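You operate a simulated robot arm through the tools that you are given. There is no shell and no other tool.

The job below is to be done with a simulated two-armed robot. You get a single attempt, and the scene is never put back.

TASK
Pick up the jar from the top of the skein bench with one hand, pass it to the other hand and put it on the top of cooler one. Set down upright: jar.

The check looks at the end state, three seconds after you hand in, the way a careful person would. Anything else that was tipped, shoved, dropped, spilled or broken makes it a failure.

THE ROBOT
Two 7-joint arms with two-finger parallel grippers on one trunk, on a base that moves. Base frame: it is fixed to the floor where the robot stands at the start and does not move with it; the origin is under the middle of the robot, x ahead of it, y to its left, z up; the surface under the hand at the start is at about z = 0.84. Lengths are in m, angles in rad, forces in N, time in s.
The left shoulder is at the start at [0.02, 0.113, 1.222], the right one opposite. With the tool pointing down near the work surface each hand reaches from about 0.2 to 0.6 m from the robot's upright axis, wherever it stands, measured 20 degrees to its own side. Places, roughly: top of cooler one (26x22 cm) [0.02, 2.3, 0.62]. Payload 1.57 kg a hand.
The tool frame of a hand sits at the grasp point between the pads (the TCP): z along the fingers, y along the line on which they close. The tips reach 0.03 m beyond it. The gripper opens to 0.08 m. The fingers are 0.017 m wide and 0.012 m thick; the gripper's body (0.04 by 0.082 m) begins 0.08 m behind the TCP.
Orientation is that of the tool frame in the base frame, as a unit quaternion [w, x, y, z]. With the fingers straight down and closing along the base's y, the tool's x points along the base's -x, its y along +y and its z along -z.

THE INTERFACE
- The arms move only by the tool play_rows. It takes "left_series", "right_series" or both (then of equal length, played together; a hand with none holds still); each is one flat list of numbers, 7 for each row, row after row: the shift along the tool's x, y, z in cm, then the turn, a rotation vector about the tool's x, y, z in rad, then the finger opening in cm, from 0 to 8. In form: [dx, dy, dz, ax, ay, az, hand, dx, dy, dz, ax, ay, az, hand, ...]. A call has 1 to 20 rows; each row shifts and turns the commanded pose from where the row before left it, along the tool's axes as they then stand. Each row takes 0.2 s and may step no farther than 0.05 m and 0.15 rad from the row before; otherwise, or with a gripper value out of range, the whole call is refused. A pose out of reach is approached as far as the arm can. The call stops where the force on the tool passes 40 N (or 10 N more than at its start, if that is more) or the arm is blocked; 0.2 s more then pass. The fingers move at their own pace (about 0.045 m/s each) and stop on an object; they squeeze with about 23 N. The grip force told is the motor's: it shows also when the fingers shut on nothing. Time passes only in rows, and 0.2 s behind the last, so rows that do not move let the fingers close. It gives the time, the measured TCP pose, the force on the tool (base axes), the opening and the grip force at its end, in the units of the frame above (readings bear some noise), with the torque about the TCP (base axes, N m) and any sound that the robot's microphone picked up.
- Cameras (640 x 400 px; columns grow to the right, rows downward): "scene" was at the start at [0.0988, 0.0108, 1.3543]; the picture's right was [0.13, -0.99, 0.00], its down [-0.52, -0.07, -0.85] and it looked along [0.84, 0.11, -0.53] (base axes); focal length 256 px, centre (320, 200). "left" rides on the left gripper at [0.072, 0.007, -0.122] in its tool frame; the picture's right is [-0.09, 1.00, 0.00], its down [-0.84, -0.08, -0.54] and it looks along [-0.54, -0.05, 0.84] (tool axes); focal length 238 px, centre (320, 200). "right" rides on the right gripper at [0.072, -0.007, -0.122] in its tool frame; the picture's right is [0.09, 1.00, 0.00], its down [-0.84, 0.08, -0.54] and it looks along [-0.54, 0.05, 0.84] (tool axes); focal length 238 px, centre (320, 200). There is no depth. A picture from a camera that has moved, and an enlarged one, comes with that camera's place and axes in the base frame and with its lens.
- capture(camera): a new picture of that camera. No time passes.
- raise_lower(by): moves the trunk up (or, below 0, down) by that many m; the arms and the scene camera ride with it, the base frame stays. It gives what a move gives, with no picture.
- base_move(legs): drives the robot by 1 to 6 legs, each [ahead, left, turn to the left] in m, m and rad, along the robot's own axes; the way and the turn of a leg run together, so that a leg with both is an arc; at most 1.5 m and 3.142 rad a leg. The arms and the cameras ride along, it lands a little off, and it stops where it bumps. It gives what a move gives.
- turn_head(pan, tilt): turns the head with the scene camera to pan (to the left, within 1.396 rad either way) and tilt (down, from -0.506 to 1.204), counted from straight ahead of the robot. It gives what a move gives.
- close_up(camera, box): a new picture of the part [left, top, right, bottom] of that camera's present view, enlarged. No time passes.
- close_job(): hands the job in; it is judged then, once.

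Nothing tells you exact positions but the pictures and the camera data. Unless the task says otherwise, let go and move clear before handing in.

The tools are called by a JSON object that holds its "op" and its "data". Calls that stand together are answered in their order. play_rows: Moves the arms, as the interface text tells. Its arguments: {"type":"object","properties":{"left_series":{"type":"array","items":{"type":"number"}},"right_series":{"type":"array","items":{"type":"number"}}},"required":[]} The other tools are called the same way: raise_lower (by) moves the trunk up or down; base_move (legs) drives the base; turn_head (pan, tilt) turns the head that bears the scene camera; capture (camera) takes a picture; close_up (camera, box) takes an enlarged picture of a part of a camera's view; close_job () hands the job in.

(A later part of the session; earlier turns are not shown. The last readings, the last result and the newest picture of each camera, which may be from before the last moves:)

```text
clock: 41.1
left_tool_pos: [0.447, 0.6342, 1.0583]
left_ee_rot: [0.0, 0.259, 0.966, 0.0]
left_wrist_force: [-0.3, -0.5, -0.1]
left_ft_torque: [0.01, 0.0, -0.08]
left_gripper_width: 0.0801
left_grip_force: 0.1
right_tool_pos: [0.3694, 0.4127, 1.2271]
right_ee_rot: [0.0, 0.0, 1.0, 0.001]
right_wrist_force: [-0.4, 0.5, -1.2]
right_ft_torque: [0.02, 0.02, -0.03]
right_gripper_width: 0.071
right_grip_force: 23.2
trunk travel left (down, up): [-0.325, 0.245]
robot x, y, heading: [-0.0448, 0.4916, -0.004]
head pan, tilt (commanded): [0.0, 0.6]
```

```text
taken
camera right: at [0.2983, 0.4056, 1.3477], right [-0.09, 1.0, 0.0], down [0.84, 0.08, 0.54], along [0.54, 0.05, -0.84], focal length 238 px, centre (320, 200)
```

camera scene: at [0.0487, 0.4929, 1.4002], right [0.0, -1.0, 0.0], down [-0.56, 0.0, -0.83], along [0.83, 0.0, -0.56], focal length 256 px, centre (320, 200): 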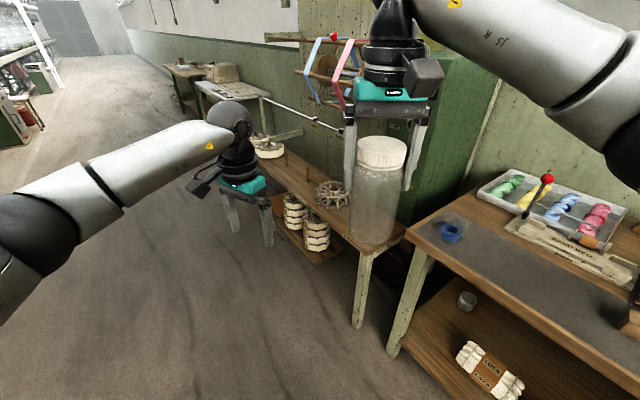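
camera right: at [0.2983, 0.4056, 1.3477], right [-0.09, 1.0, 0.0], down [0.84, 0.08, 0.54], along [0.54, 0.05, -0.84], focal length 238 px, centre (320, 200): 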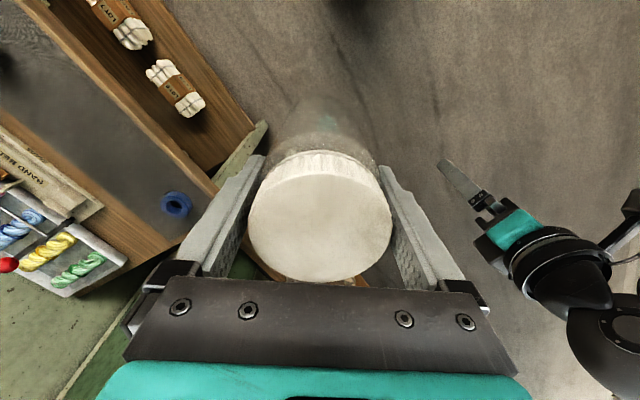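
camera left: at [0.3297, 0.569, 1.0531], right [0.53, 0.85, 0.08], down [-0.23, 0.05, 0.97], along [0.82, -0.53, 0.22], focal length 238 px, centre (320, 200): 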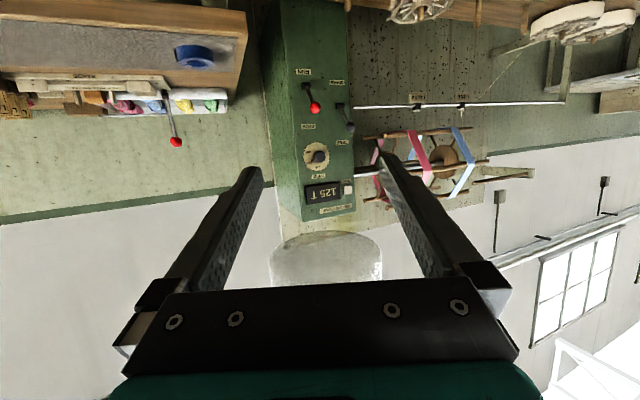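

The jar hangs in the right hand. I'll zoom in to check that it's truly upright in the grip.

{"op": "close_up", "data": {"camera": "scene", "box": [320, 110, 440, 260]}}

```text
2.67 times, centred on (380, 185) of scene
camera zoom: at [0.0487, 0.4929, 1.4002], right [0.0, -1.0, 0.0], down [-0.56, 0.0, -0.83], along [0.83, 0.0, -0.56], focal length 684 px, centre (160, 240)
```

zoom: 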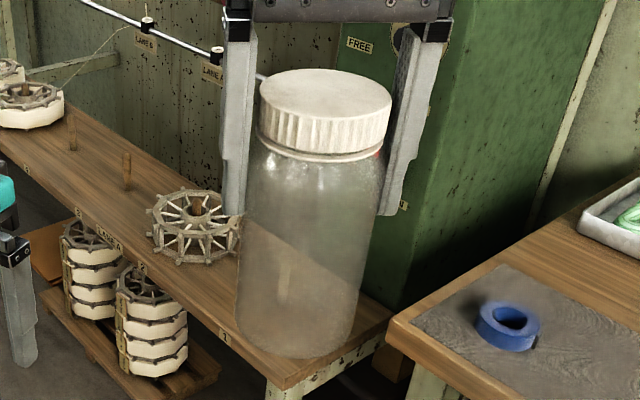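

The jar is upright to about a degree. I'll tuck the left hand back, up and to the left, out of the way for driving.

{"op": "play_rows", "data": {"left_series": [0, 0, 0, 0, 0, -0.131, 8, 0, 0, 0, 0, 0, -0.131, 8, 0, 0, 0, 0, 0, -0.131, 8, 0, 0, 0, 0, 0, -0.131, 8, 2.4, 1.5, -2.6, 0, 0, 0, 8, 2.4, 1.5, -2.6, 0, 0, 0, 8, 2.4, 1.5, -2.6, 0, 0, 0, 8, 2.4, 1.5, -2.6, 0, 0, 0, 8, 2.4, 1.5, -2.6, 0, 0, 0, 8, 2.4, 1.5, -2.6, 0, 0, 0, 8, 0, 0, 0, 0, 0, 0, 8]}}

{"op": "turn_head", "data": {"pan": 1.39, "tilt": 0.5}}

{"op": "capture", "data": {"camera": "scene"}}

```text
clock: 43.5
left_tool_pos: [0.3034, 0.7237, 1.2154]
left_ee_rot: [-0.001, 0.001, 1.0, 0.0]
left_wrist_force: [0.8, 0.3, 0.0]
left_ft_torque: [-0.01, -0.01, -0.02]
left_gripper_width: 0.0801
left_grip_force: 0.0
right_tool_pos: [0.3716, 0.4117, 1.2256]
right_ee_rot: [0.0, 0.001, 1.0, 0.001]
right_wrist_force: [-0.5, 0.2, -0.2]
right_ft_torque: [0.0, -0.01, 0.04]
right_gripper_width: 0.0709
right_grip_force: 23.2
trunk travel left (down, up): [-0.325, 0.245]
robot x, y, heading: [-0.0519, 0.4927, -0.006]
head pan, tilt (commanded): [0.0, 0.6]
```

```text
clock: 45.0
left_tool_pos: [0.3034, 0.7239, 1.2151]
left_ee_rot: [0.0, 0.001, 1.0, 0.001]
left_wrist_force: [0.3, -0.5, 0.6]
left_ft_torque: [-0.01, 0.0, -0.04]
left_gripper_width: 0.0802
left_grip_force: 0.1
right_tool_pos: [0.3705, 0.4109, 1.2262]
right_ee_rot: [0.0, 0.001, 1.0, 0.0]
right_wrist_force: [0.5, 0.7, -0.4]
right_ft_torque: [-0.03, -0.02, 0.02]
right_gripper_width: 0.0708
right_grip_force: 23.0
trunk travel left (down, up): [-0.325, 0.245]
robot x, y, heading: [-0.0503, 0.4973, -0.003]
head pan, tilt (commanded): [1.389, 0.499]
```

```text
taken
camera scene: at [-0.0228, 0.5822, 1.4093], right [0.98, -0.18, 0.0], down [-0.09, -0.47, -0.88], along [0.16, 0.86, -0.48], focal length 256 px, centre (320, 200)
```

scene: 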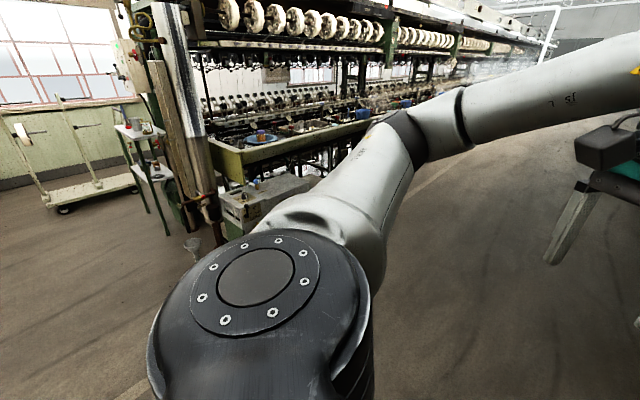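

The floor to the left is clear and the left arm is tucked. I'll turn the robot left in place to face the cooler side, then look again.

{"op": "base_move", "data": {"legs": [[0, 0, 1.6]]}}

{"op": "turn_head", "data": {"pan": 0.0, "tilt": 0.45}}

{"op": "capture", "data": {"camera": "scene"}}

```text
clock: 49.3
left_tool_pos: [-0.2851, 0.8425, 1.2151]
left_ee_rot: [0.001, 0.714, -0.7, 0.0]
left_wrist_force: [0.1, 1.2, 0.3]
left_ft_torque: [-0.01, 0.01, -0.03]
left_gripper_width: 0.0799
left_grip_force: 0.1
right_tool_pos: [0.0235, 0.9159, 1.226]
right_ee_rot: [0.001, 0.714, -0.7, 0.0]
right_wrist_force: [-0.1, -0.4, -1.1]
right_ft_torque: [0.03, -0.01, 0.0]
right_gripper_width: 0.0712
right_grip_force: 22.7
trunk travel left (down, up): [-0.325, 0.245]
robot x, y, heading: [-0.052, 0.4916, 1.593]
head pan, tilt (commanded): [1.389, 0.499]
```

```text
clock: 50.8
left_tool_pos: [-0.2862, 0.8417, 1.215]
left_ee_rot: [0.0, 0.714, -0.701, 0.0]
left_wrist_force: [-0.6, 0.0, 0.0]
left_ft_torque: [0.03, 0.02, 0.05]
left_gripper_width: 0.08
left_grip_force: 0.1
right_tool_pos: [0.0242, 0.915, 1.226]
right_ee_rot: [0.0, 0.714, -0.7, 0.0]
right_wrist_force: [-0.8, 0.4, -0.5]
right_ft_torque: [0.01, 0.01, -0.02]
right_gripper_width: 0.071
right_grip_force: 23.3
trunk travel left (down, up): [-0.325, 0.245]
robot x, y, heading: [-0.0513, 0.4909, 1.593]
head pan, tilt (commanded): [0.0, 0.45]
```

```text
taken
camera scene: at [-0.0516, 0.5947, 1.4138], right [1.0, 0.02, 0.0], down [0.01, -0.44, -0.9], along [-0.02, 0.9, -0.44], focal length 256 px, centre (320, 200)
```

scene: 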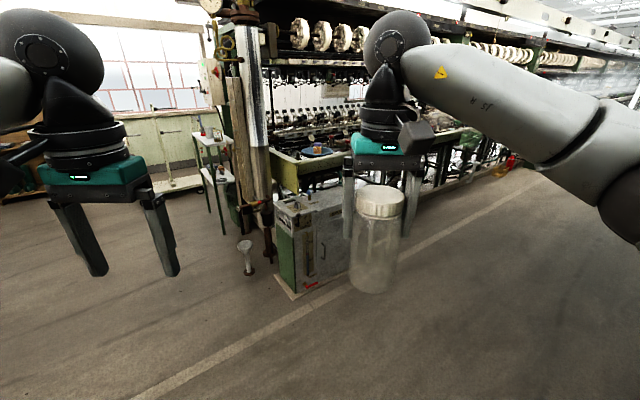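

The cooler is visible ahead, partly behind the jar. I'll drive to a stand-off point squarely in front of it, about 0.9 m from the target spot, and turn to face it.

{"op": "base_move", "data": {"legs": [[1.06, -0.62, 0.0], [0, 0, 0.72]]}}

{"op": "turn_head", "data": {"pan": 0.1, "tilt": 0.7}}

{"op": "capture", "data": {"camera": "scene"}}

{"op": "capture", "data": {"camera": "left"}}

{"op": "capture", "data": {"camera": "right"}}

```text
clock: 58.9
left_tool_pos: [0.1402, 1.6721, 1.2143]
left_ee_rot: [0.0, 0.917, -0.399, 0.0]
left_wrist_force: [0.1, 0.5, -0.3]
left_ft_torque: [0.0, -0.03, 0.0]
left_gripper_width: 0.08
left_grip_force: 0.2
right_tool_pos: [0.3228, 1.9326, 1.2267]
right_ee_rot: [0.0, 0.917, -0.399, 0.0]
right_wrist_force: [-0.8, 0.0, -1.0]
right_ft_torque: [0.0, -0.01, 0.01]
right_gripper_width: 0.071
right_grip_force: 23.2
trunk travel left (down, up): [-0.325, 0.245]
robot x, y, heading: [0.5481, 1.5687, 2.321]
head pan, tilt (commanded): [0.0, 0.45]
```

```text
clock: 59.7
left_tool_pos: [0.1417, 1.6714, 1.2149]
left_ee_rot: [0.0, 0.917, -0.399, 0.0]
left_wrist_force: [-0.6, 0.2, 0.2]
left_ft_torque: [0.01, -0.01, 0.01]
left_gripper_width: 0.0798
left_grip_force: 0.0
right_tool_pos: [0.3228, 1.9337, 1.2248]
right_ee_rot: [0.0, 0.917, -0.399, 0.0]
right_wrist_force: [-0.3, -0.4, -0.9]
right_ft_torque: [0.01, 0.0, 0.02]
right_gripper_width: 0.0709
right_grip_force: 23.5
trunk travel left (down, up): [-0.325, 0.245]
robot x, y, heading: [0.5487, 1.5694, 2.328]
head pan, tilt (commanded): [0.099, 0.7]
```

```text
taken
camera scene: at [0.4791, 1.6334, 1.3916], right [0.66, 0.75, 0.0], down [0.48, -0.43, -0.77], along [-0.57, 0.51, -0.64], focal length 256 px, centre (320, 200)
```

scene: 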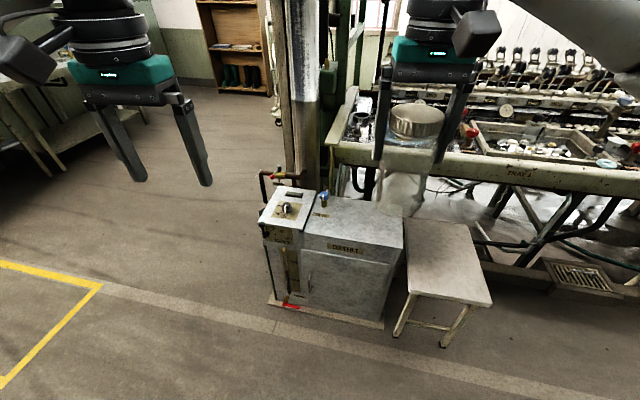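

```text
taken
camera left: at [0.1835, 1.6144, 1.3375], right [-0.79, -0.61, 0.0], down [-0.51, 0.66, 0.54], along [-0.33, 0.43, -0.84], focal length 238 px, centre (320, 200)
```

left: 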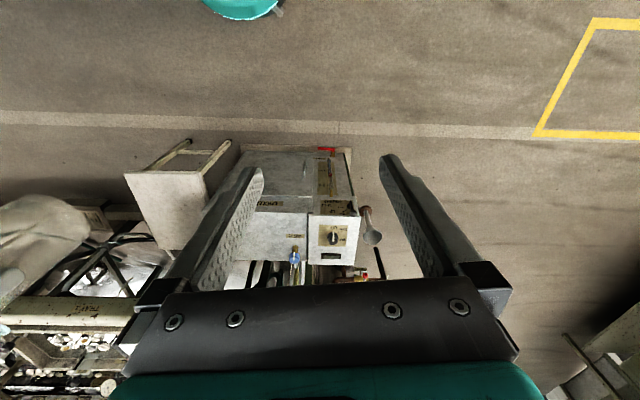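

```text
taken
camera right: at [0.3765, 1.8863, 1.3477], right [-0.67, -0.75, 0.0], down [-0.63, 0.56, 0.54], along [-0.4, 0.36, -0.84], focal length 238 px, centre (320, 200)
```

right: 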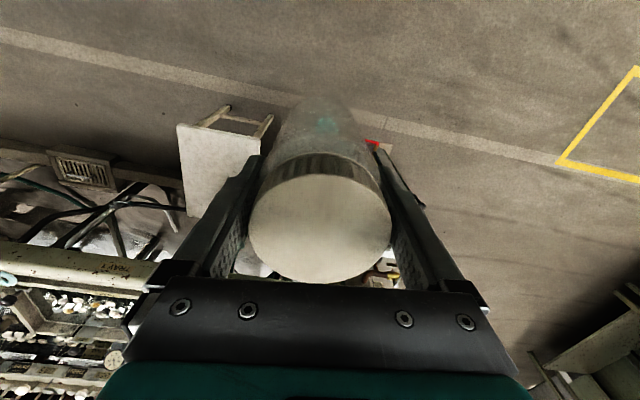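

I have a clear view of Cooler 1 now. The flat part of its top, right of the blue-capped fitting, looks free. I'll zoom in to measure it.

{"op": "close_up", "data": {"camera": "scene", "box": [250, 160, 430, 300]}}

{"op": "close_up", "data": {"camera": "left", "box": [200, 130, 400, 290]}}

```text
2.86 times, centred on (340, 230) of scene
camera zoom: at [0.4791, 1.6334, 1.3916], right [0.66, 0.75, 0.0], down [0.48, -0.43, -0.77], along [-0.57, 0.51, -0.64], focal length 732 px, centre (263, 114)
```

zoom: 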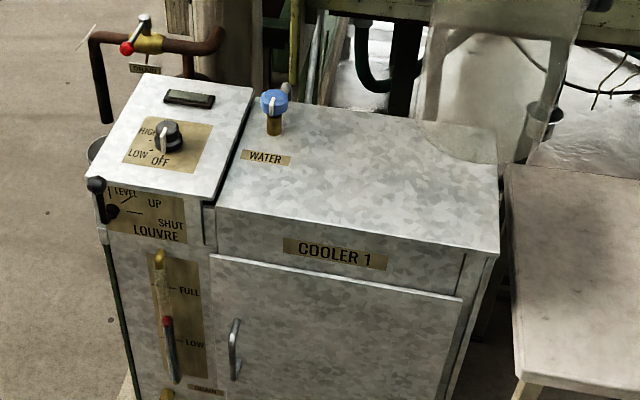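

```text
2.50 times, centred on (300, 210) of left
camera zoom: at [0.1835, 1.6144, 1.3375], right [-0.79, -0.61, 0.0], down [-0.51, 0.66, 0.54], along [-0.33, 0.43, -0.84], focal length 596 px, centre (370, 175)
```

zoom: 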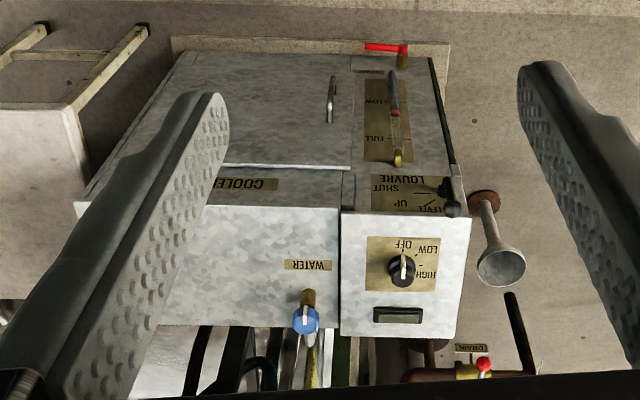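

The flat top spans about 39 × 26 cm, and the target (0.02, 2.3) is in its clear area, away from the blue valve. I'll drive 0.42 m forward so the right hand ends up almost above it.

{"op": "base_move", "data": {"legs": [[0.42, -0.03, 0.0]]}}

{"op": "turn_head", "data": {"pan": -0.1, "tilt": 0.9}}

{"op": "capture", "data": {"camera": "scene"}}

{"op": "capture", "data": {"camera": "right"}}

{"op": "capture", "data": {"camera": "left"}}

```text
clock: 62.3
left_tool_pos: [-0.1231, 2.0014, 1.2159]
left_ee_rot: [0.0, 0.916, -0.401, 0.0]
left_wrist_force: [0.5, -0.4, 0.1]
left_ft_torque: [-0.06, -0.02, -0.01]
left_gripper_width: 0.0799
left_grip_force: 0.0
right_tool_pos: [0.0622, 2.2628, 1.2261]
right_ee_rot: [0.0, 0.916, -0.401, 0.001]
right_wrist_force: [0.8, -0.3, -1.2]
right_ft_torque: [-0.02, -0.04, 0.01]
right_gripper_width: 0.0709
right_grip_force: 23.5
trunk travel left (down, up): [-0.325, 0.245]
robot x, y, heading: [0.2888, 1.8981, 2.317]
head pan, tilt (commanded): [0.099, 0.7]
```

```text
clock: 63.0
left_tool_pos: [-0.1218, 2.0011, 1.2145]
left_ee_rot: [0.0, 0.916, -0.402, 0.001]
left_wrist_force: [-0.4, -0.2, -0.4]
left_ft_torque: [-0.01, -0.02, 0.0]
left_gripper_width: 0.0798
left_grip_force: 0.1
right_tool_pos: [0.0619, 2.2613, 1.2259]
right_ee_rot: [0.0, 0.916, -0.401, -0.001]
right_wrist_force: [0.4, -0.3, 0.0]
right_ft_torque: [0.01, 0.02, 0.0]
right_gripper_width: 0.0708
right_grip_force: 22.5
trunk travel left (down, up): [-0.325, 0.245]
robot x, y, heading: [0.2853, 1.9011, 2.311]
head pan, tilt (commanded): [-0.099, 0.901]
```

```text
taken
camera scene: at [0.2345, 1.9649, 1.3755], right [0.8, 0.6, 0.0], down [0.47, -0.63, -0.62], along [-0.37, 0.5, -0.78], focal length 256 px, centre (320, 200)
```

scene: 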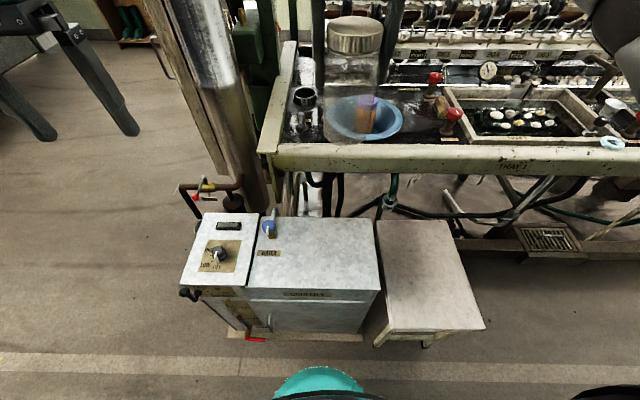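

```text
taken
camera right: at [0.1153, 2.2146, 1.3477], right [-0.67, -0.74, 0.0], down [-0.62, 0.56, 0.54], along [-0.4, 0.36, -0.84], focal length 238 px, centre (320, 200)
```

right: 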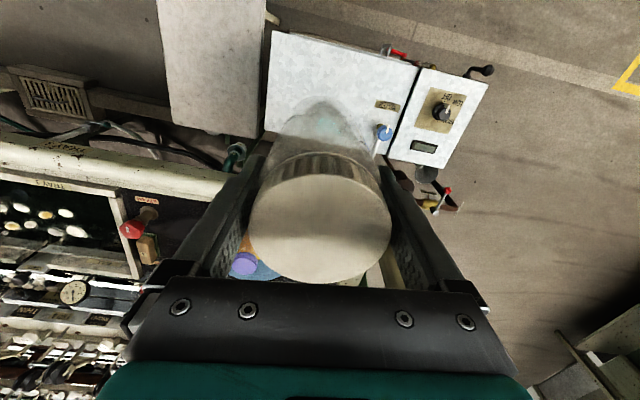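

```text
taken
camera left: at [-0.0792, 1.9437, 1.3376], right [-0.79, -0.61, 0.0], down [-0.51, 0.67, 0.54], along [-0.33, 0.43, -0.84], focal length 238 px, centre (320, 200)
```

left: 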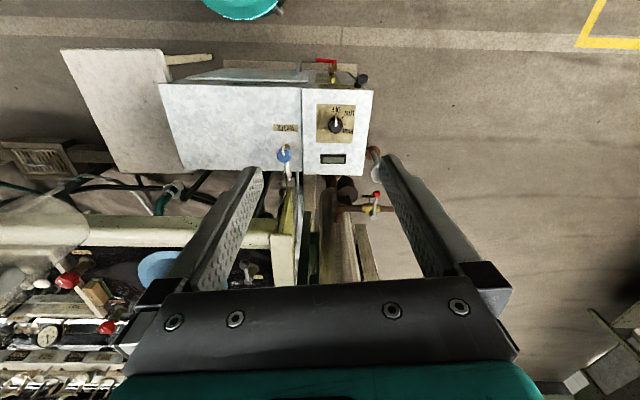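

I'm close now, with the tray beam safely behind the cooler. I'll zoom on the cooler top to fix the target spot in this view.

{"op": "close_up", "data": {"camera": "scene", "box": [170, 190, 400, 350]}}

{"op": "close_up", "data": {"camera": "right", "box": [240, 20, 500, 200]}}

```text
2.50 times, centred on (285, 270) of scene
camera zoom: at [0.2345, 1.9649, 1.3755], right [0.8, 0.6, 0.0], down [0.47, -0.63, -0.62], along [-0.37, 0.5, -0.78], focal length 641 px, centre (408, 25)
```

zoom: 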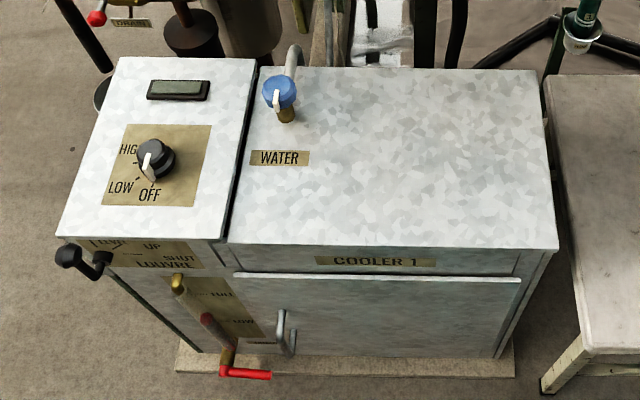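

```text
2.22 times, centred on (370, 110) of right
camera zoom: at [0.1153, 2.2146, 1.3477], right [-0.67, -0.74, 0.0], down [-0.62, 0.56, 0.54], along [-0.4, 0.36, -0.84], focal length 530 px, centre (209, 400)
```

zoom: 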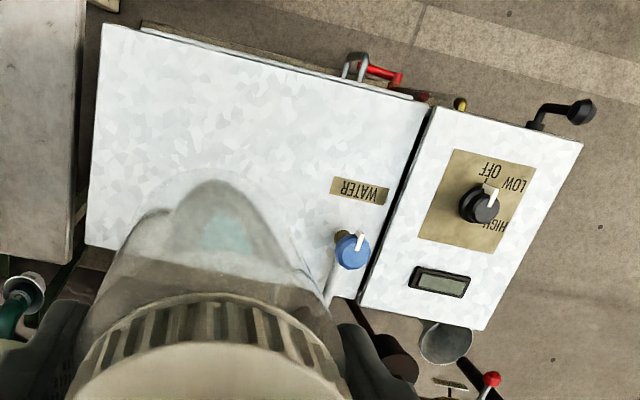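

The target's fine position is confirmed at (0.02, 2.30), and the hand needs about 5.7 cm forward and 0.5 cm left. I'll make that small move first while high, then lower the trunk in stages.

{"op": "play_rows", "data": {"right_series": [-1.43, 0.12, 0, 0, 0, 0, 4, -1.43, 0.12, 0, 0, 0, 0, 4, -1.43, 0.12, 0, 0, 0, 0, 4, -1.43, 0.12, 0, 0, 0, 0, 4, 0, 0, 0, 0, 0, 0, 4]}}

{"op": "raise_lower", "data": {"by": -0.15}}

{"op": "capture", "data": {"camera": "scene"}}

{"op": "capture", "data": {"camera": "left"}}

```text
clock: 64.2
left_tool_pos: [-0.1217, 2.0014, 1.2136]
left_ee_rot: [0.0, 0.916, -0.401, 0.0]
left_wrist_force: [0.3, 0.6, -0.7]
left_ft_torque: [0.01, 0.0, 0.01]
left_gripper_width: 0.0801
left_grip_force: 0.0
right_tool_pos: [0.0191, 2.301, 1.2253]
right_ee_rot: [0.0, 0.916, -0.401, 0.0]
right_wrist_force: [-0.5, 0.8, -0.4]
right_ft_torque: [0.01, 0.0, -0.03]
right_gripper_width: 0.0709
right_grip_force: 23.1
trunk travel left (down, up): [-0.325, 0.245]
robot x, y, heading: [0.2853, 1.8993, 2.315]
head pan, tilt (commanded): [-0.099, 0.901]
```

```text
clock: 66.0
left_tool_pos: [-0.1219, 2.0001, 1.0641]
left_ee_rot: [0.0, 0.916, -0.401, 0.0]
left_wrist_force: [-0.5, -0.8, 0.3]
left_ft_torque: [0.01, -0.01, 0.0]
left_gripper_width: 0.08
left_grip_force: 0.0
right_tool_pos: [0.0198, 2.3011, 1.0759]
right_ee_rot: [0.0, 0.916, -0.401, -0.001]
right_wrist_force: [-0.3, 0.6, -1.0]
right_ft_torque: [0.02, 0.01, -0.04]
right_gripper_width: 0.0708
right_grip_force: 22.8
trunk travel left (down, up): [-0.175, 0.395]
robot x, y, heading: [0.2883, 1.8964, 2.317]
head pan, tilt (commanded): [-0.099, 0.901]
```

```text
taken
camera scene: at [0.2346, 1.9649, 1.2255], right [0.8, 0.6, 0.0], down [0.47, -0.63, -0.62], along [-0.37, 0.5, -0.78], focal length 256 px, centre (320, 200)
```

scene: 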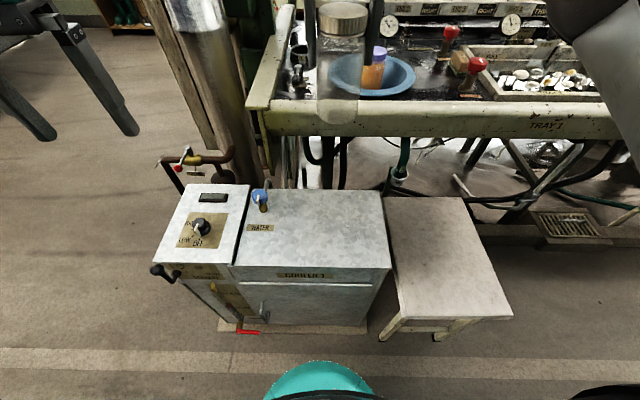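

```text
taken
camera left: at [-0.0792, 1.9437, 1.1877], right [-0.79, -0.61, 0.0], down [-0.51, 0.67, 0.54], along [-0.33, 0.43, -0.84], focal length 238 px, centre (320, 200)
```

left: 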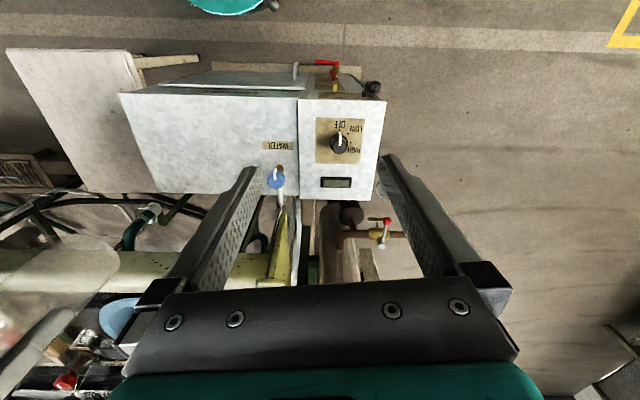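

Everything is clear around the hand, and the tray beam is well behind at z≈0.74. I'll lower the trunk another 12 cm and look again.

{"op": "raise_lower", "data": {"by": -0.12}}

{"op": "capture", "data": {"camera": "scene"}}

{"op": "capture", "data": {"camera": "right"}}

{"op": "capture", "data": {"camera": "left"}}

```text
clock: 67.5
left_tool_pos: [-0.1214, 2.0006, 0.9459]
left_ee_rot: [0.0, 0.916, -0.401, 0.0]
left_wrist_force: [-0.2, -0.3, 0.3]
left_ft_torque: [0.02, 0.0, 0.02]
left_gripper_width: 0.0803
left_grip_force: 0.0
right_tool_pos: [0.0199, 2.3018, 0.9567]
right_ee_rot: [0.0, 0.916, -0.401, 0.001]
right_wrist_force: [0.6, 0.3, -1.3]
right_ft_torque: [-0.01, -0.04, 0.0]
right_gripper_width: 0.0711
right_grip_force: 23.0
trunk travel left (down, up): [-0.055, 0.515]
robot x, y, heading: [0.2849, 1.8984, 2.314]
head pan, tilt (commanded): [-0.099, 0.901]
```

```text
taken
camera scene: at [0.2346, 1.9649, 1.1055], right [0.8, 0.6, 0.0], down [0.47, -0.63, -0.62], along [-0.37, 0.5, -0.78], focal length 256 px, centre (320, 200)
```

scene: 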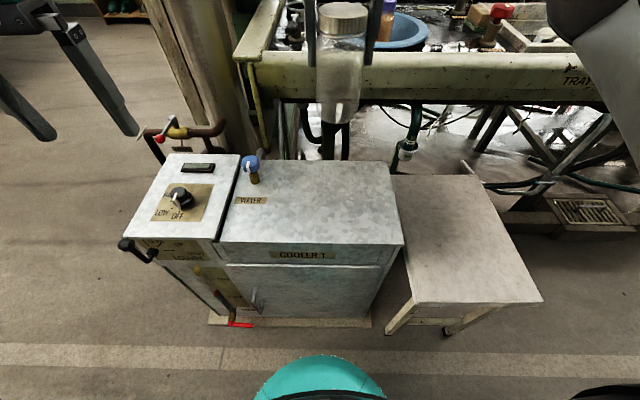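

```text
taken
camera right: at [0.0726, 2.2534, 1.0773], right [-0.67, -0.74, 0.0], down [-0.62, 0.56, 0.54], along [-0.4, 0.36, -0.84], focal length 238 px, centre (320, 200)
```

right: 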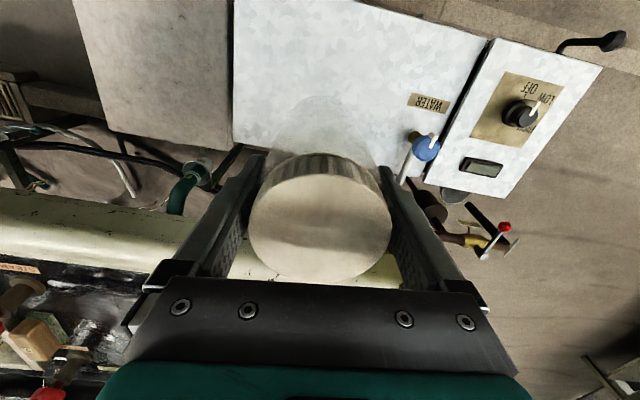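

```text
taken
camera left: at [-0.0792, 1.9437, 1.0677], right [-0.79, -0.61, 0.0], down [-0.51, 0.67, 0.54], along [-0.33, 0.43, -0.84], focal length 238 px, centre (320, 200)
```

left: 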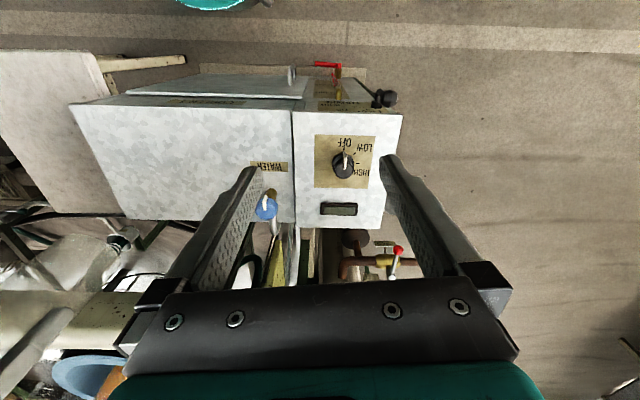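

I'll zoom on this view to pin down the cooler-top height by comparing with the higher views.

{"op": "close_up", "data": {"camera": "scene", "box": [200, 60, 420, 260]}}

```text
2.00 times, centred on (310, 160) of scene
camera zoom: at [0.2346, 1.9649, 1.1055], right [0.8, 0.6, 0.0], down [0.47, -0.63, -0.62], along [-0.37, 0.5, -0.78], focal length 513 px, centre (340, 280)
```

zoom: 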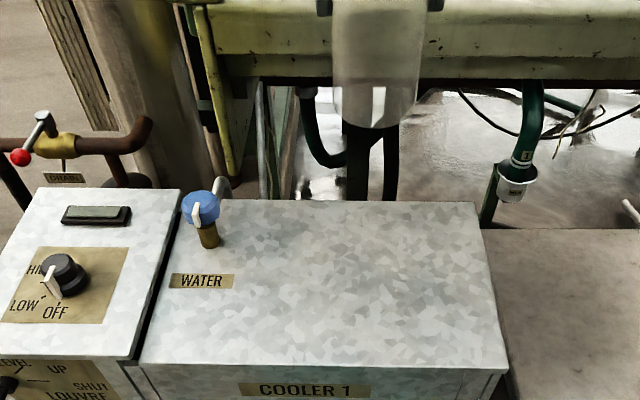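

The jar bottom is at about z≈0.845 and the cooler top looks like 0.62–0.635. I'll lower the arm 15 cm with the tool straight down and recheck.

{"op": "play_rows", "data": {"right_series": [0, 0, 1.5, 0, 0, 0, 4, 0, 0, 2.0, 0, 0, 0, 4, 0, 0, 2.0, 0, 0, 0, 4, 0, 0, 2.0, 0, 0, 0, 4, 0, 0, 2.0, 0, 0, 0, 4, 0, 0, 2.0, 0, 0, 0, 4, 0, 0, 2.0, 0, 0, 0, 4, 0, 0, 1.5, 0, 0, 0, 4, 0, 0, 0, 0, 0, 0, 4]}}

{"op": "capture", "data": {"camera": "scene"}}

{"op": "capture", "data": {"camera": "left"}}

{"op": "capture", "data": {"camera": "right"}}

```text
clock: 69.5
left_tool_pos: [-0.1203, 2.0001, 0.9442]
left_ee_rot: [0.0, 0.916, -0.401, 0.0]
left_wrist_force: [0.1, 0.9, 0.6]
left_ft_torque: [-0.01, -0.04, -0.02]
left_gripper_width: 0.0799
left_grip_force: 0.0
right_tool_pos: [0.0197, 2.3018, 0.8042]
right_ee_rot: [0.0, 0.916, -0.401, -0.001]
right_wrist_force: [-0.1, 0.2, -0.8]
right_ft_torque: [-0.02, -0.01, 0.01]
right_gripper_width: 0.0712
right_grip_force: 23.0
trunk travel left (down, up): [-0.055, 0.515]
robot x, y, heading: [0.2888, 1.8985, 2.32]
head pan, tilt (commanded): [-0.099, 0.901]
```

```text
taken
camera scene: at [0.2345, 1.965, 1.1054], right [0.8, 0.6, 0.0], down [0.47, -0.63, -0.62], along [-0.37, 0.5, -0.78], focal length 256 px, centre (320, 200)
```

scene: 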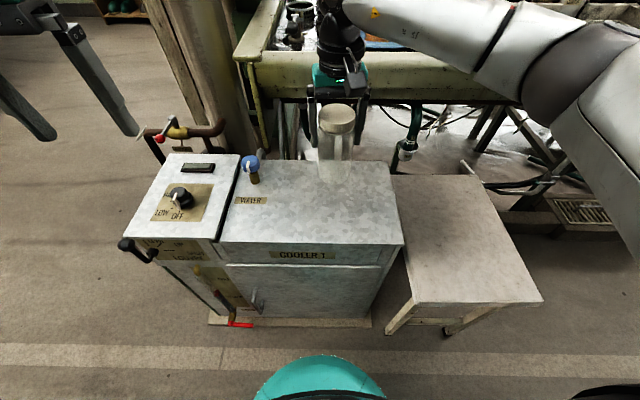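

```text
taken
camera left: at [-0.0792, 1.9438, 1.0676], right [-0.79, -0.61, 0.0], down [-0.51, 0.67, 0.54], along [-0.33, 0.43, -0.84], focal length 238 px, centre (320, 200)
```

left: 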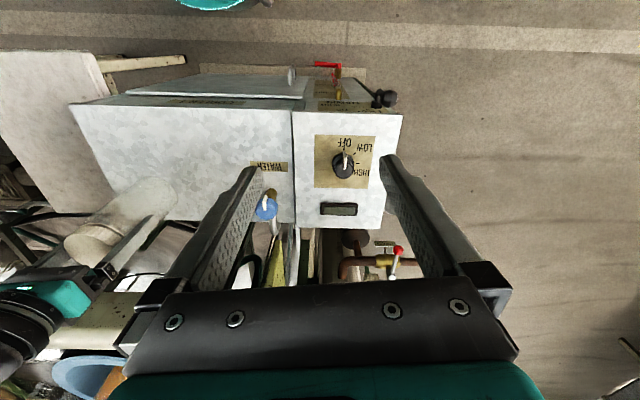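

```text
taken
camera right: at [0.0729, 2.2536, 0.9261], right [-0.67, -0.74, 0.0], down [-0.62, 0.56, 0.54], along [-0.4, 0.36, -0.84], focal length 238 px, centre (320, 200)
```

right: 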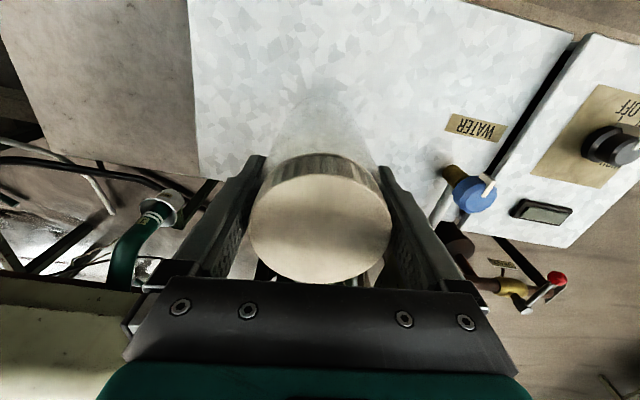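

{"op": "close_up", "data": {"camera": "scene", "box": [270, 70, 420, 200]}}

{"op": "close_up", "data": {"camera": "left", "box": [20, 130, 260, 310]}}

```text
3.08 times, centred on (345, 135) of scene
camera zoom: at [0.2345, 1.965, 1.1054], right [0.8, 0.6, 0.0], down [0.47, -0.63, -0.62], along [-0.37, 0.5, -0.78], focal length 789 px, centre (243, 400)
```

zoom: 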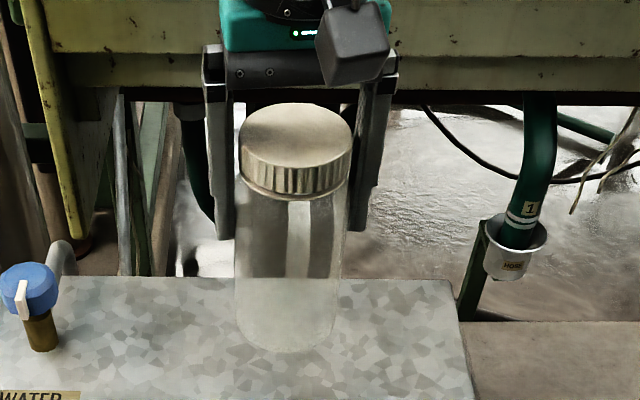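

```text
2.22 times, centred on (140, 220) of left
camera zoom: at [-0.0792, 1.9438, 1.0676], right [-0.79, -0.61, 0.0], down [-0.51, 0.67, 0.54], along [-0.33, 0.43, -0.84], focal length 530 px, centre (720, 156)
```

zoom: 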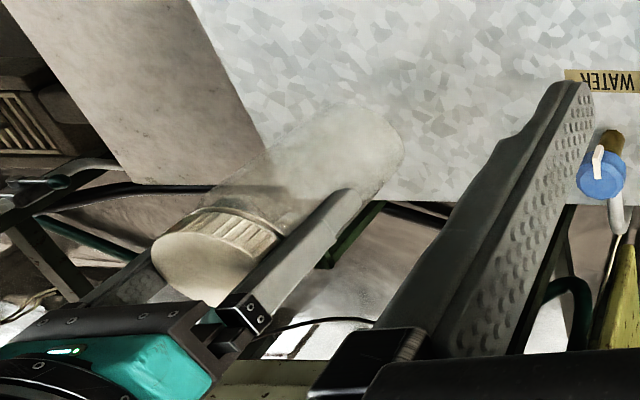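

The jar is over the clear part of the top and upright. I'll lower 3 cm more, then creep down to contact.

{"op": "play_rows", "data": {"right_series": [0, 0, 1.0, 0, 0, 0, 4, 0, 0, 1.0, 0, 0, 0, 4, 0, 0, 0.8, 0, 0, 0, 4, 0, 0, 0, 0, 0, 0, 4]}}

{"op": "close_up", "data": {"camera": "scene", "box": [270, 70, 420, 200]}}

```text
clock: 70.5
left_tool_pos: [-0.1215, 2.0017, 0.9458]
left_ee_rot: [0.0, 0.916, -0.401, 0.0]
left_wrist_force: [-0.2, -0.3, 0.6]
left_ft_torque: [-0.01, -0.01, -0.02]
left_gripper_width: 0.0799
left_grip_force: 0.0
right_tool_pos: [0.0196, 2.3011, 0.7776]
right_ee_rot: [0.0, 0.916, -0.401, -0.001]
right_wrist_force: [-0.8, -0.2, -0.9]
right_ft_torque: [0.01, 0.02, 0.0]
right_gripper_width: 0.0708
right_grip_force: 23.5
trunk travel left (down, up): [-0.055, 0.515]
robot x, y, heading: [0.2864, 1.9011, 2.312]
head pan, tilt (commanded): [-0.099, 0.901]
```

```text
3.08 times, centred on (345, 135) of scene
camera zoom: at [0.2345, 1.965, 1.1054], right [0.8, 0.6, 0.0], down [0.47, -0.63, -0.62], along [-0.37, 0.5, -0.78], focal length 789 px, centre (243, 400)
```

zoom: 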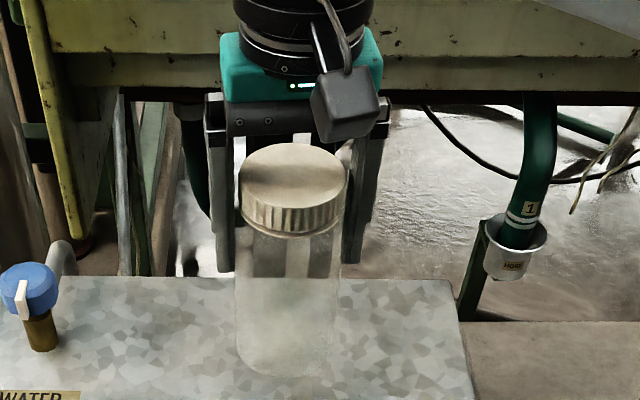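

{"op": "play_rows", "data": {"right_series": [0, 0, 0.5, 0, 0, 0, 4, 0, 0, 0.5, 0, 0, 0, 4, 0, 0, 0.5, 0, 0, 0, 4, 0, 0, 0, 0, 0, 0, 4]}}

{"op": "close_up", "data": {"camera": "scene", "box": [290, 90, 390, 210]}}

```text
clock: 71.5
left_tool_pos: [-0.1209, 2.0021, 0.9453]
left_ee_rot: [-0.001, 0.916, -0.401, 0.0]
left_wrist_force: [1.4, 0.3, -0.7]
left_ft_torque: [0.01, 0.0, 0.0]
left_gripper_width: 0.0798
left_grip_force: 0.1
right_tool_pos: [0.0192, 2.3016, 0.762]
right_ee_rot: [0.0, 0.916, -0.401, 0.0]
right_wrist_force: [0.3, 0.8, -0.4]
right_ft_torque: [-0.02, 0.02, -0.02]
right_gripper_width: 0.0708
right_grip_force: 23.0
trunk travel left (down, up): [-0.055, 0.515]
robot x, y, heading: [0.2867, 1.8977, 2.311]
head pan, tilt (commanded): [-0.099, 0.901]
```

```text
3.33 times, centred on (340, 150) of scene
camera zoom: at [0.2345, 1.965, 1.1054], right [0.8, 0.6, 0.0], down [0.47, -0.63, -0.62], along [-0.37, 0.5, -0.78], focal length 854 px, centre (253, 367)
```

zoom: 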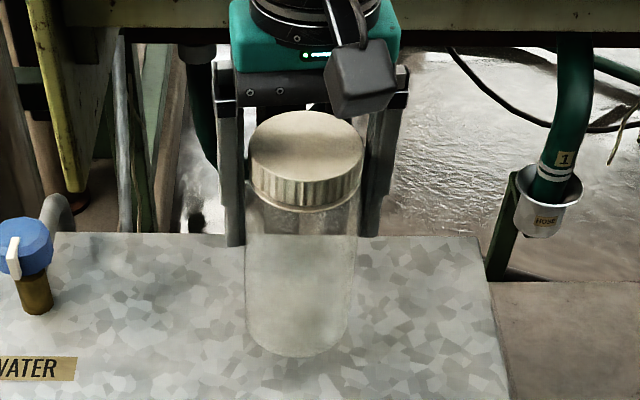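

No contact yet, with the bottom at about z≈0.65. I'll keep creeping down in 3 mm steps.

{"op": "play_rows", "data": {"right_series": [0, 0, 0.3, 0, 0, 0, 4, 0, 0, 0.3, 0, 0, 0, 4, 0, 0, 0.3, 0, 0, 0, 4, 0, 0, 0, 0, 0, 0, 4]}}

```text
clock: 72.5
left_tool_pos: [-0.1219, 2.0011, 0.9458]
left_ee_rot: [0.0, 0.916, -0.401, 0.0]
left_wrist_force: [-0.3, -1.0, 0.2]
left_ft_torque: [-0.02, 0.02, 0.04]
left_gripper_width: 0.0799
left_grip_force: 0.2
right_tool_pos: [0.0188, 2.3006, 0.7531]
right_ee_rot: [0.001, 0.916, -0.401, 0.0]
right_wrist_force: [1.0, 0.2, -1.9]
right_ft_torque: [0.0, 0.01, -0.01]
right_gripper_width: 0.0706
right_grip_force: 23.0
trunk travel left (down, up): [-0.055, 0.515]
robot x, y, heading: [0.2835, 1.9042, 2.313]
head pan, tilt (commanded): [-0.099, 0.901]
```

{"op": "play_rows", "data": {"right_series": [0, 0, 0.3, 0, 0, 0, 4, 0, 0, 0.3, 0, 0, 0, 4, 0, 0, 0, 0, 0, 0, 4]}}

{"op": "close_up", "data": {"camera": "scene", "box": [290, 90, 390, 210]}}

```text
clock: 73.3
left_tool_pos: [-0.1209, 2.0016, 0.9453]
left_ee_rot: [0.0, 0.916, -0.401, 0.0]
left_wrist_force: [-0.6, -0.5, -1.2]
left_ft_torque: [-0.02, -0.03, 0.0]
left_gripper_width: 0.0802
left_grip_force: 0.0
right_tool_pos: [0.0205, 2.3009, 0.7475]
right_ee_rot: [0.0, 0.916, -0.401, 0.0]
right_wrist_force: [-0.3, -0.4, -0.3]
right_ft_torque: [-0.02, -0.01, 0.0]
right_gripper_width: 0.0709
right_grip_force: 22.9
trunk travel left (down, up): [-0.055, 0.515]
robot x, y, heading: [0.2862, 1.8968, 2.317]
head pan, tilt (commanded): [-0.099, 0.901]
```

```text
3.33 times, centred on (340, 150) of scene
camera zoom: at [0.2345, 1.965, 1.1054], right [0.8, 0.6, 0.0], down [0.47, -0.63, -0.62], along [-0.37, 0.5, -0.78], focal length 854 px, centre (253, 367)
```

zoom: 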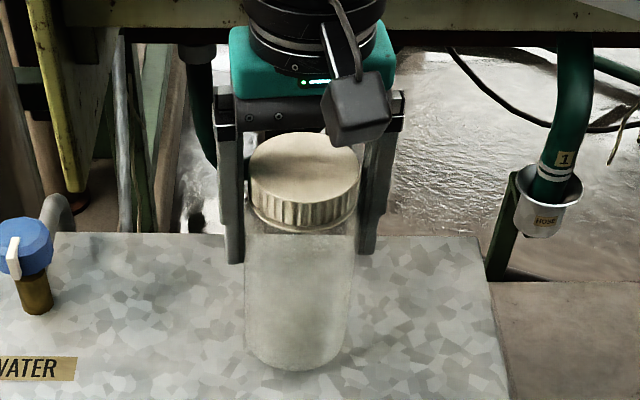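

{"op": "play_rows", "data": {"right_series": [0, 0, 0.25, 0, 0, 0, 4, 0, 0, 0.25, 0, 0, 0, 4, 0, 0, 0, 0, 0, 0, 4]}}

```text
clock: 74.1
left_tool_pos: [-0.1221, 2.0002, 0.9444]
left_ee_rot: [0.0, 0.916, -0.401, 0.0]
left_wrist_force: [-0.5, -0.1, 0.1]
left_ft_torque: [0.0, -0.01, -0.02]
left_gripper_width: 0.08
left_grip_force: 0.0
right_tool_pos: [0.0188, 2.2998, 0.7428]
right_ee_rot: [0.0, 0.916, -0.402, -0.001]
right_wrist_force: [-0.3, -0.2, -1.4]
right_ft_torque: [-0.01, -0.02, -0.01]
right_gripper_width: 0.0708
right_grip_force: 23.4
trunk travel left (down, up): [-0.055, 0.515]
robot x, y, heading: [0.2904, 1.8992, 2.32]
head pan, tilt (commanded): [-0.099, 0.901]
```

{"op": "play_rows", "data": {"right_series": [0, 0, 0.2, 0, 0, 0, 4, 0, 0, 0.2, 0, 0, 0, 4, 0, 0, 0, 0, 0, 0, 4]}}

{"op": "close_up", "data": {"camera": "scene", "box": [290, 110, 390, 210]}}

```text
clock: 74.9
left_tool_pos: [-0.1216, 1.9995, 0.9454]
left_ee_rot: [0.0, 0.916, -0.401, 0.0]
left_wrist_force: [-0.3, 0.1, -0.5]
left_ft_torque: [0.0, 0.01, 0.02]
left_gripper_width: 0.0799
left_grip_force: 0.1
right_tool_pos: [0.0193, 2.3004, 0.739]
right_ee_rot: [0.0, 0.916, -0.401, 0.0]
right_wrist_force: [2.4, -0.1, 8.5]
right_ft_torque: [-0.1, -0.2, 0.02]
right_gripper_width: 0.0709
right_grip_force: 23.5
trunk travel left (down, up): [-0.055, 0.515]
robot x, y, heading: [0.2856, 1.9015, 2.314]
head pan, tilt (commanded): [-0.099, 0.901]
```

```text
4.00 times, centred on (340, 160) of scene
camera zoom: at [0.235, 1.9645, 1.1056], right [0.8, 0.6, 0.0], down [0.47, -0.63, -0.62], along [-0.37, 0.5, -0.78], focal length 1025 px, centre (240, 360)
```

zoom: 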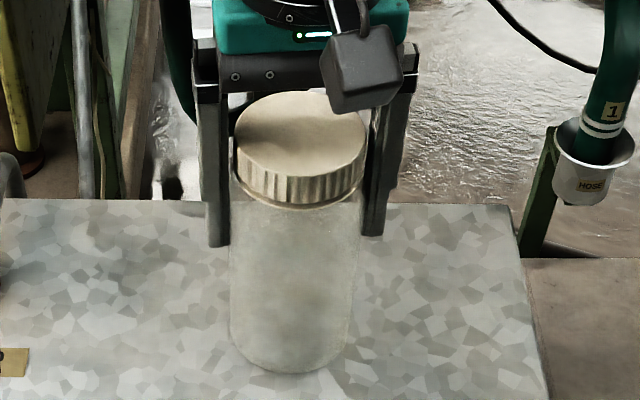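

The jar has touched down: 8.5 N upward at TCP z≈0.739. I'll ease off about 1 mm, then open the right fingers gently.

{"op": "play_rows", "data": {"right_series": [0, 0, -0.1, 0, 0, 0, 4, 0, 0, 0, 0, 0, 0, 4]}}

```text
clock: 75.5
left_tool_pos: [-0.1205, 2.0017, 0.945]
left_ee_rot: [0.0, 0.916, -0.401, 0.0]
left_wrist_force: [-0.3, 0.8, -0.2]
left_ft_torque: [-0.01, -0.02, -0.04]
left_gripper_width: 0.08
left_grip_force: 0.1
right_tool_pos: [0.0193, 2.3011, 0.7377]
right_ee_rot: [-0.001, 0.916, -0.402, 0.0]
right_wrist_force: [-0.4, 0.9, 4.5]
right_ft_torque: [0.11, 0.12, 0.0]
right_gripper_width: 0.0706
right_grip_force: 22.8
trunk travel left (down, up): [-0.055, 0.515]
robot x, y, heading: [0.2883, 1.8929, 2.314]
head pan, tilt (commanded): [-0.099, 0.901]
```

It's still resting with a light 4.5 N. I'll open the fingers in small stages.

{"op": "play_rows", "data": {"right_series": [0, 0, 0, 0, 0, 0, 7.2, 0, 0, 0, 0, 0, 0, 7.4, 0, 0, 0, 0, 0, 0, 7.7, 0, 0, 0, 0, 0, 0, 8, 0, 0, 0, 0, 0, 0, 8]}}

{"op": "close_up", "data": {"camera": "scene", "box": [290, 110, 390, 210]}}

{"op": "capture", "data": {"camera": "right"}}

```text
clock: 76.7
left_tool_pos: [-0.1222, 2.0005, 0.9458]
left_ee_rot: [0.0, 0.916, -0.401, 0.0]
left_wrist_force: [0.4, -0.3, 0.2]
left_ft_torque: [0.02, -0.01, 0.01]
left_gripper_width: 0.08
left_grip_force: 0.0
right_tool_pos: [0.0179, 2.3015, 0.74]
right_ee_rot: [0.0, 0.916, -0.401, 0.0]
right_wrist_force: [0.2, 1.0, 0.7]
right_ft_torque: [0.0, -0.02, 0.04]
right_gripper_width: 0.0797
right_grip_force: 0.1
trunk travel left (down, up): [-0.055, 0.515]
robot x, y, heading: [0.2877, 1.8979, 2.316]
head pan, tilt (commanded): [-0.099, 0.901]
```

```text
4.00 times, centred on (340, 160) of scene
camera zoom: at [0.2346, 1.965, 1.1054], right [0.8, 0.6, 0.0], down [0.47, -0.63, -0.62], along [-0.37, 0.5, -0.78], focal length 1025 px, centre (240, 360)
```

zoom: 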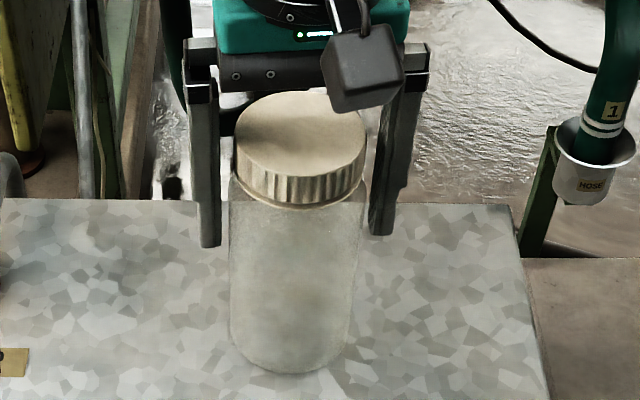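

```text
taken
camera right: at [0.0727, 2.2536, 0.8611], right [-0.67, -0.74, 0.0], down [-0.62, 0.56, 0.54], along [-0.4, 0.36, -0.84], focal length 238 px, centre (320, 200)
```

right: 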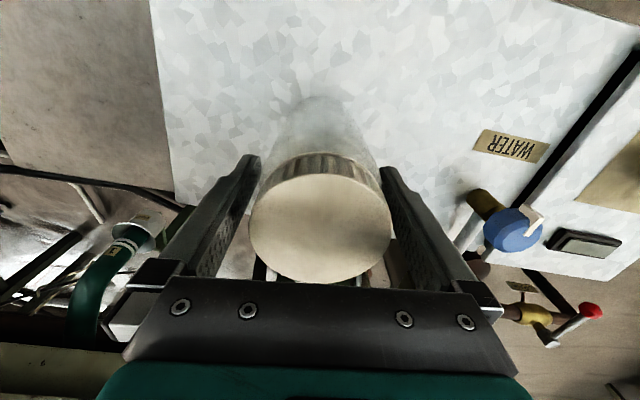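

The jar stands free between the open fingers. I'll lift the hand straight up slowly and watch that the jar stays put.

{"op": "play_rows", "data": {"right_series": [0, 0, -0.6, 0, 0, 0, 8, 0, 0, -0.8, 0, 0, 0, 8, 0, 0, -0.8, 0, 0, 0, 8, 0, 0, 0, 0, 0, 0, 8]}}

{"op": "close_up", "data": {"camera": "scene", "box": [290, 110, 390, 210]}}

```text
clock: 77.7
left_tool_pos: [-0.1213, 2.0006, 0.9458]
left_ee_rot: [0.0, 0.916, -0.401, 0.001]
left_wrist_force: [0.6, 1.5, 0.1]
left_ft_torque: [-0.01, 0.0, 0.04]
left_gripper_width: 0.0801
left_grip_force: 0.1
right_tool_pos: [0.0204, 2.3015, 0.7623]
right_ee_rot: [0.0, 0.916, -0.401, 0.0]
right_wrist_force: [-0.2, 0.1, 0.7]
right_ft_torque: [-0.01, 0.03, 0.03]
right_gripper_width: 0.0803
right_grip_force: 0.1
trunk travel left (down, up): [-0.055, 0.515]
robot x, y, heading: [0.2875, 1.8988, 2.316]
head pan, tilt (commanded): [-0.099, 0.901]
```

```text
4.00 times, centred on (340, 160) of scene
camera zoom: at [0.2346, 1.9649, 1.1054], right [0.8, 0.6, 0.0], down [0.47, -0.63, -0.62], along [-0.37, 0.5, -0.78], focal length 1025 px, centre (240, 360)
```

zoom: 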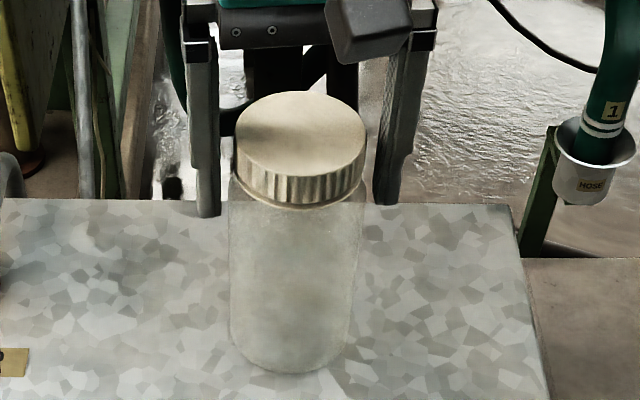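

The jar didn't move as the fingers rose. I'll continue straight up until well clear.

{"op": "play_rows", "data": {"right_series": [0, 0, -1.5, 0, 0, 0, 8, 0, 0, -1.5, 0, 0, 0, 8, 0, 0, -1.5, 0, 0, 0, 8, 0, 0, -2.0, 0, 0, 0, 8, 0, 0, -2.0, 0, 0, 0, 8, 0, 0, -2.0, 0, 0, 0, 8, 0, 0, -2.0, 0, 0, 0, 8, 0, 0, -2.0, 0, 0, 0, 8, 0, 0, 0, 0, 0, 0, 8]}}

{"op": "capture", "data": {"camera": "scene"}}

{"op": "capture", "data": {"camera": "right"}}

```text
clock: 79.7
left_tool_pos: [-0.1219, 2.0005, 0.9449]
left_ee_rot: [0.0, 0.916, -0.401, 0.0]
left_wrist_force: [-1.0, 0.6, -0.1]
left_ft_torque: [0.02, -0.01, -0.01]
left_gripper_width: 0.0798
left_grip_force: 0.1
right_tool_pos: [0.0194, 2.301, 0.9078]
right_ee_rot: [0.0, 0.916, -0.402, 0.0]
right_wrist_force: [-0.3, 0.4, 0.4]
right_ft_torque: [-0.02, 0.03, 0.01]
right_gripper_width: 0.0799
right_grip_force: 0.1
trunk travel left (down, up): [-0.055, 0.515]
robot x, y, heading: [0.2876, 1.8973, 2.314]
head pan, tilt (commanded): [-0.099, 0.901]
```

```text
taken
camera scene: at [0.2346, 1.9649, 1.1054], right [0.8, 0.6, 0.0], down [0.47, -0.63, -0.62], along [-0.37, 0.5, -0.78], focal length 256 px, centre (320, 200)
```

scene: 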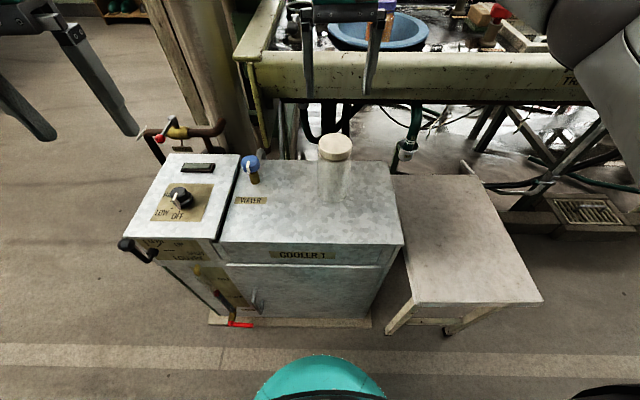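

```text
taken
camera right: at [0.0729, 2.2534, 1.0288], right [-0.67, -0.74, 0.0], down [-0.62, 0.56, 0.54], along [-0.4, 0.36, -0.84], focal length 238 px, centre (320, 200)
```

right: 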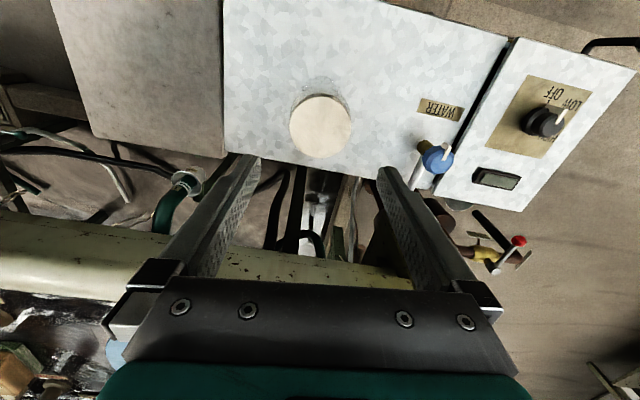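

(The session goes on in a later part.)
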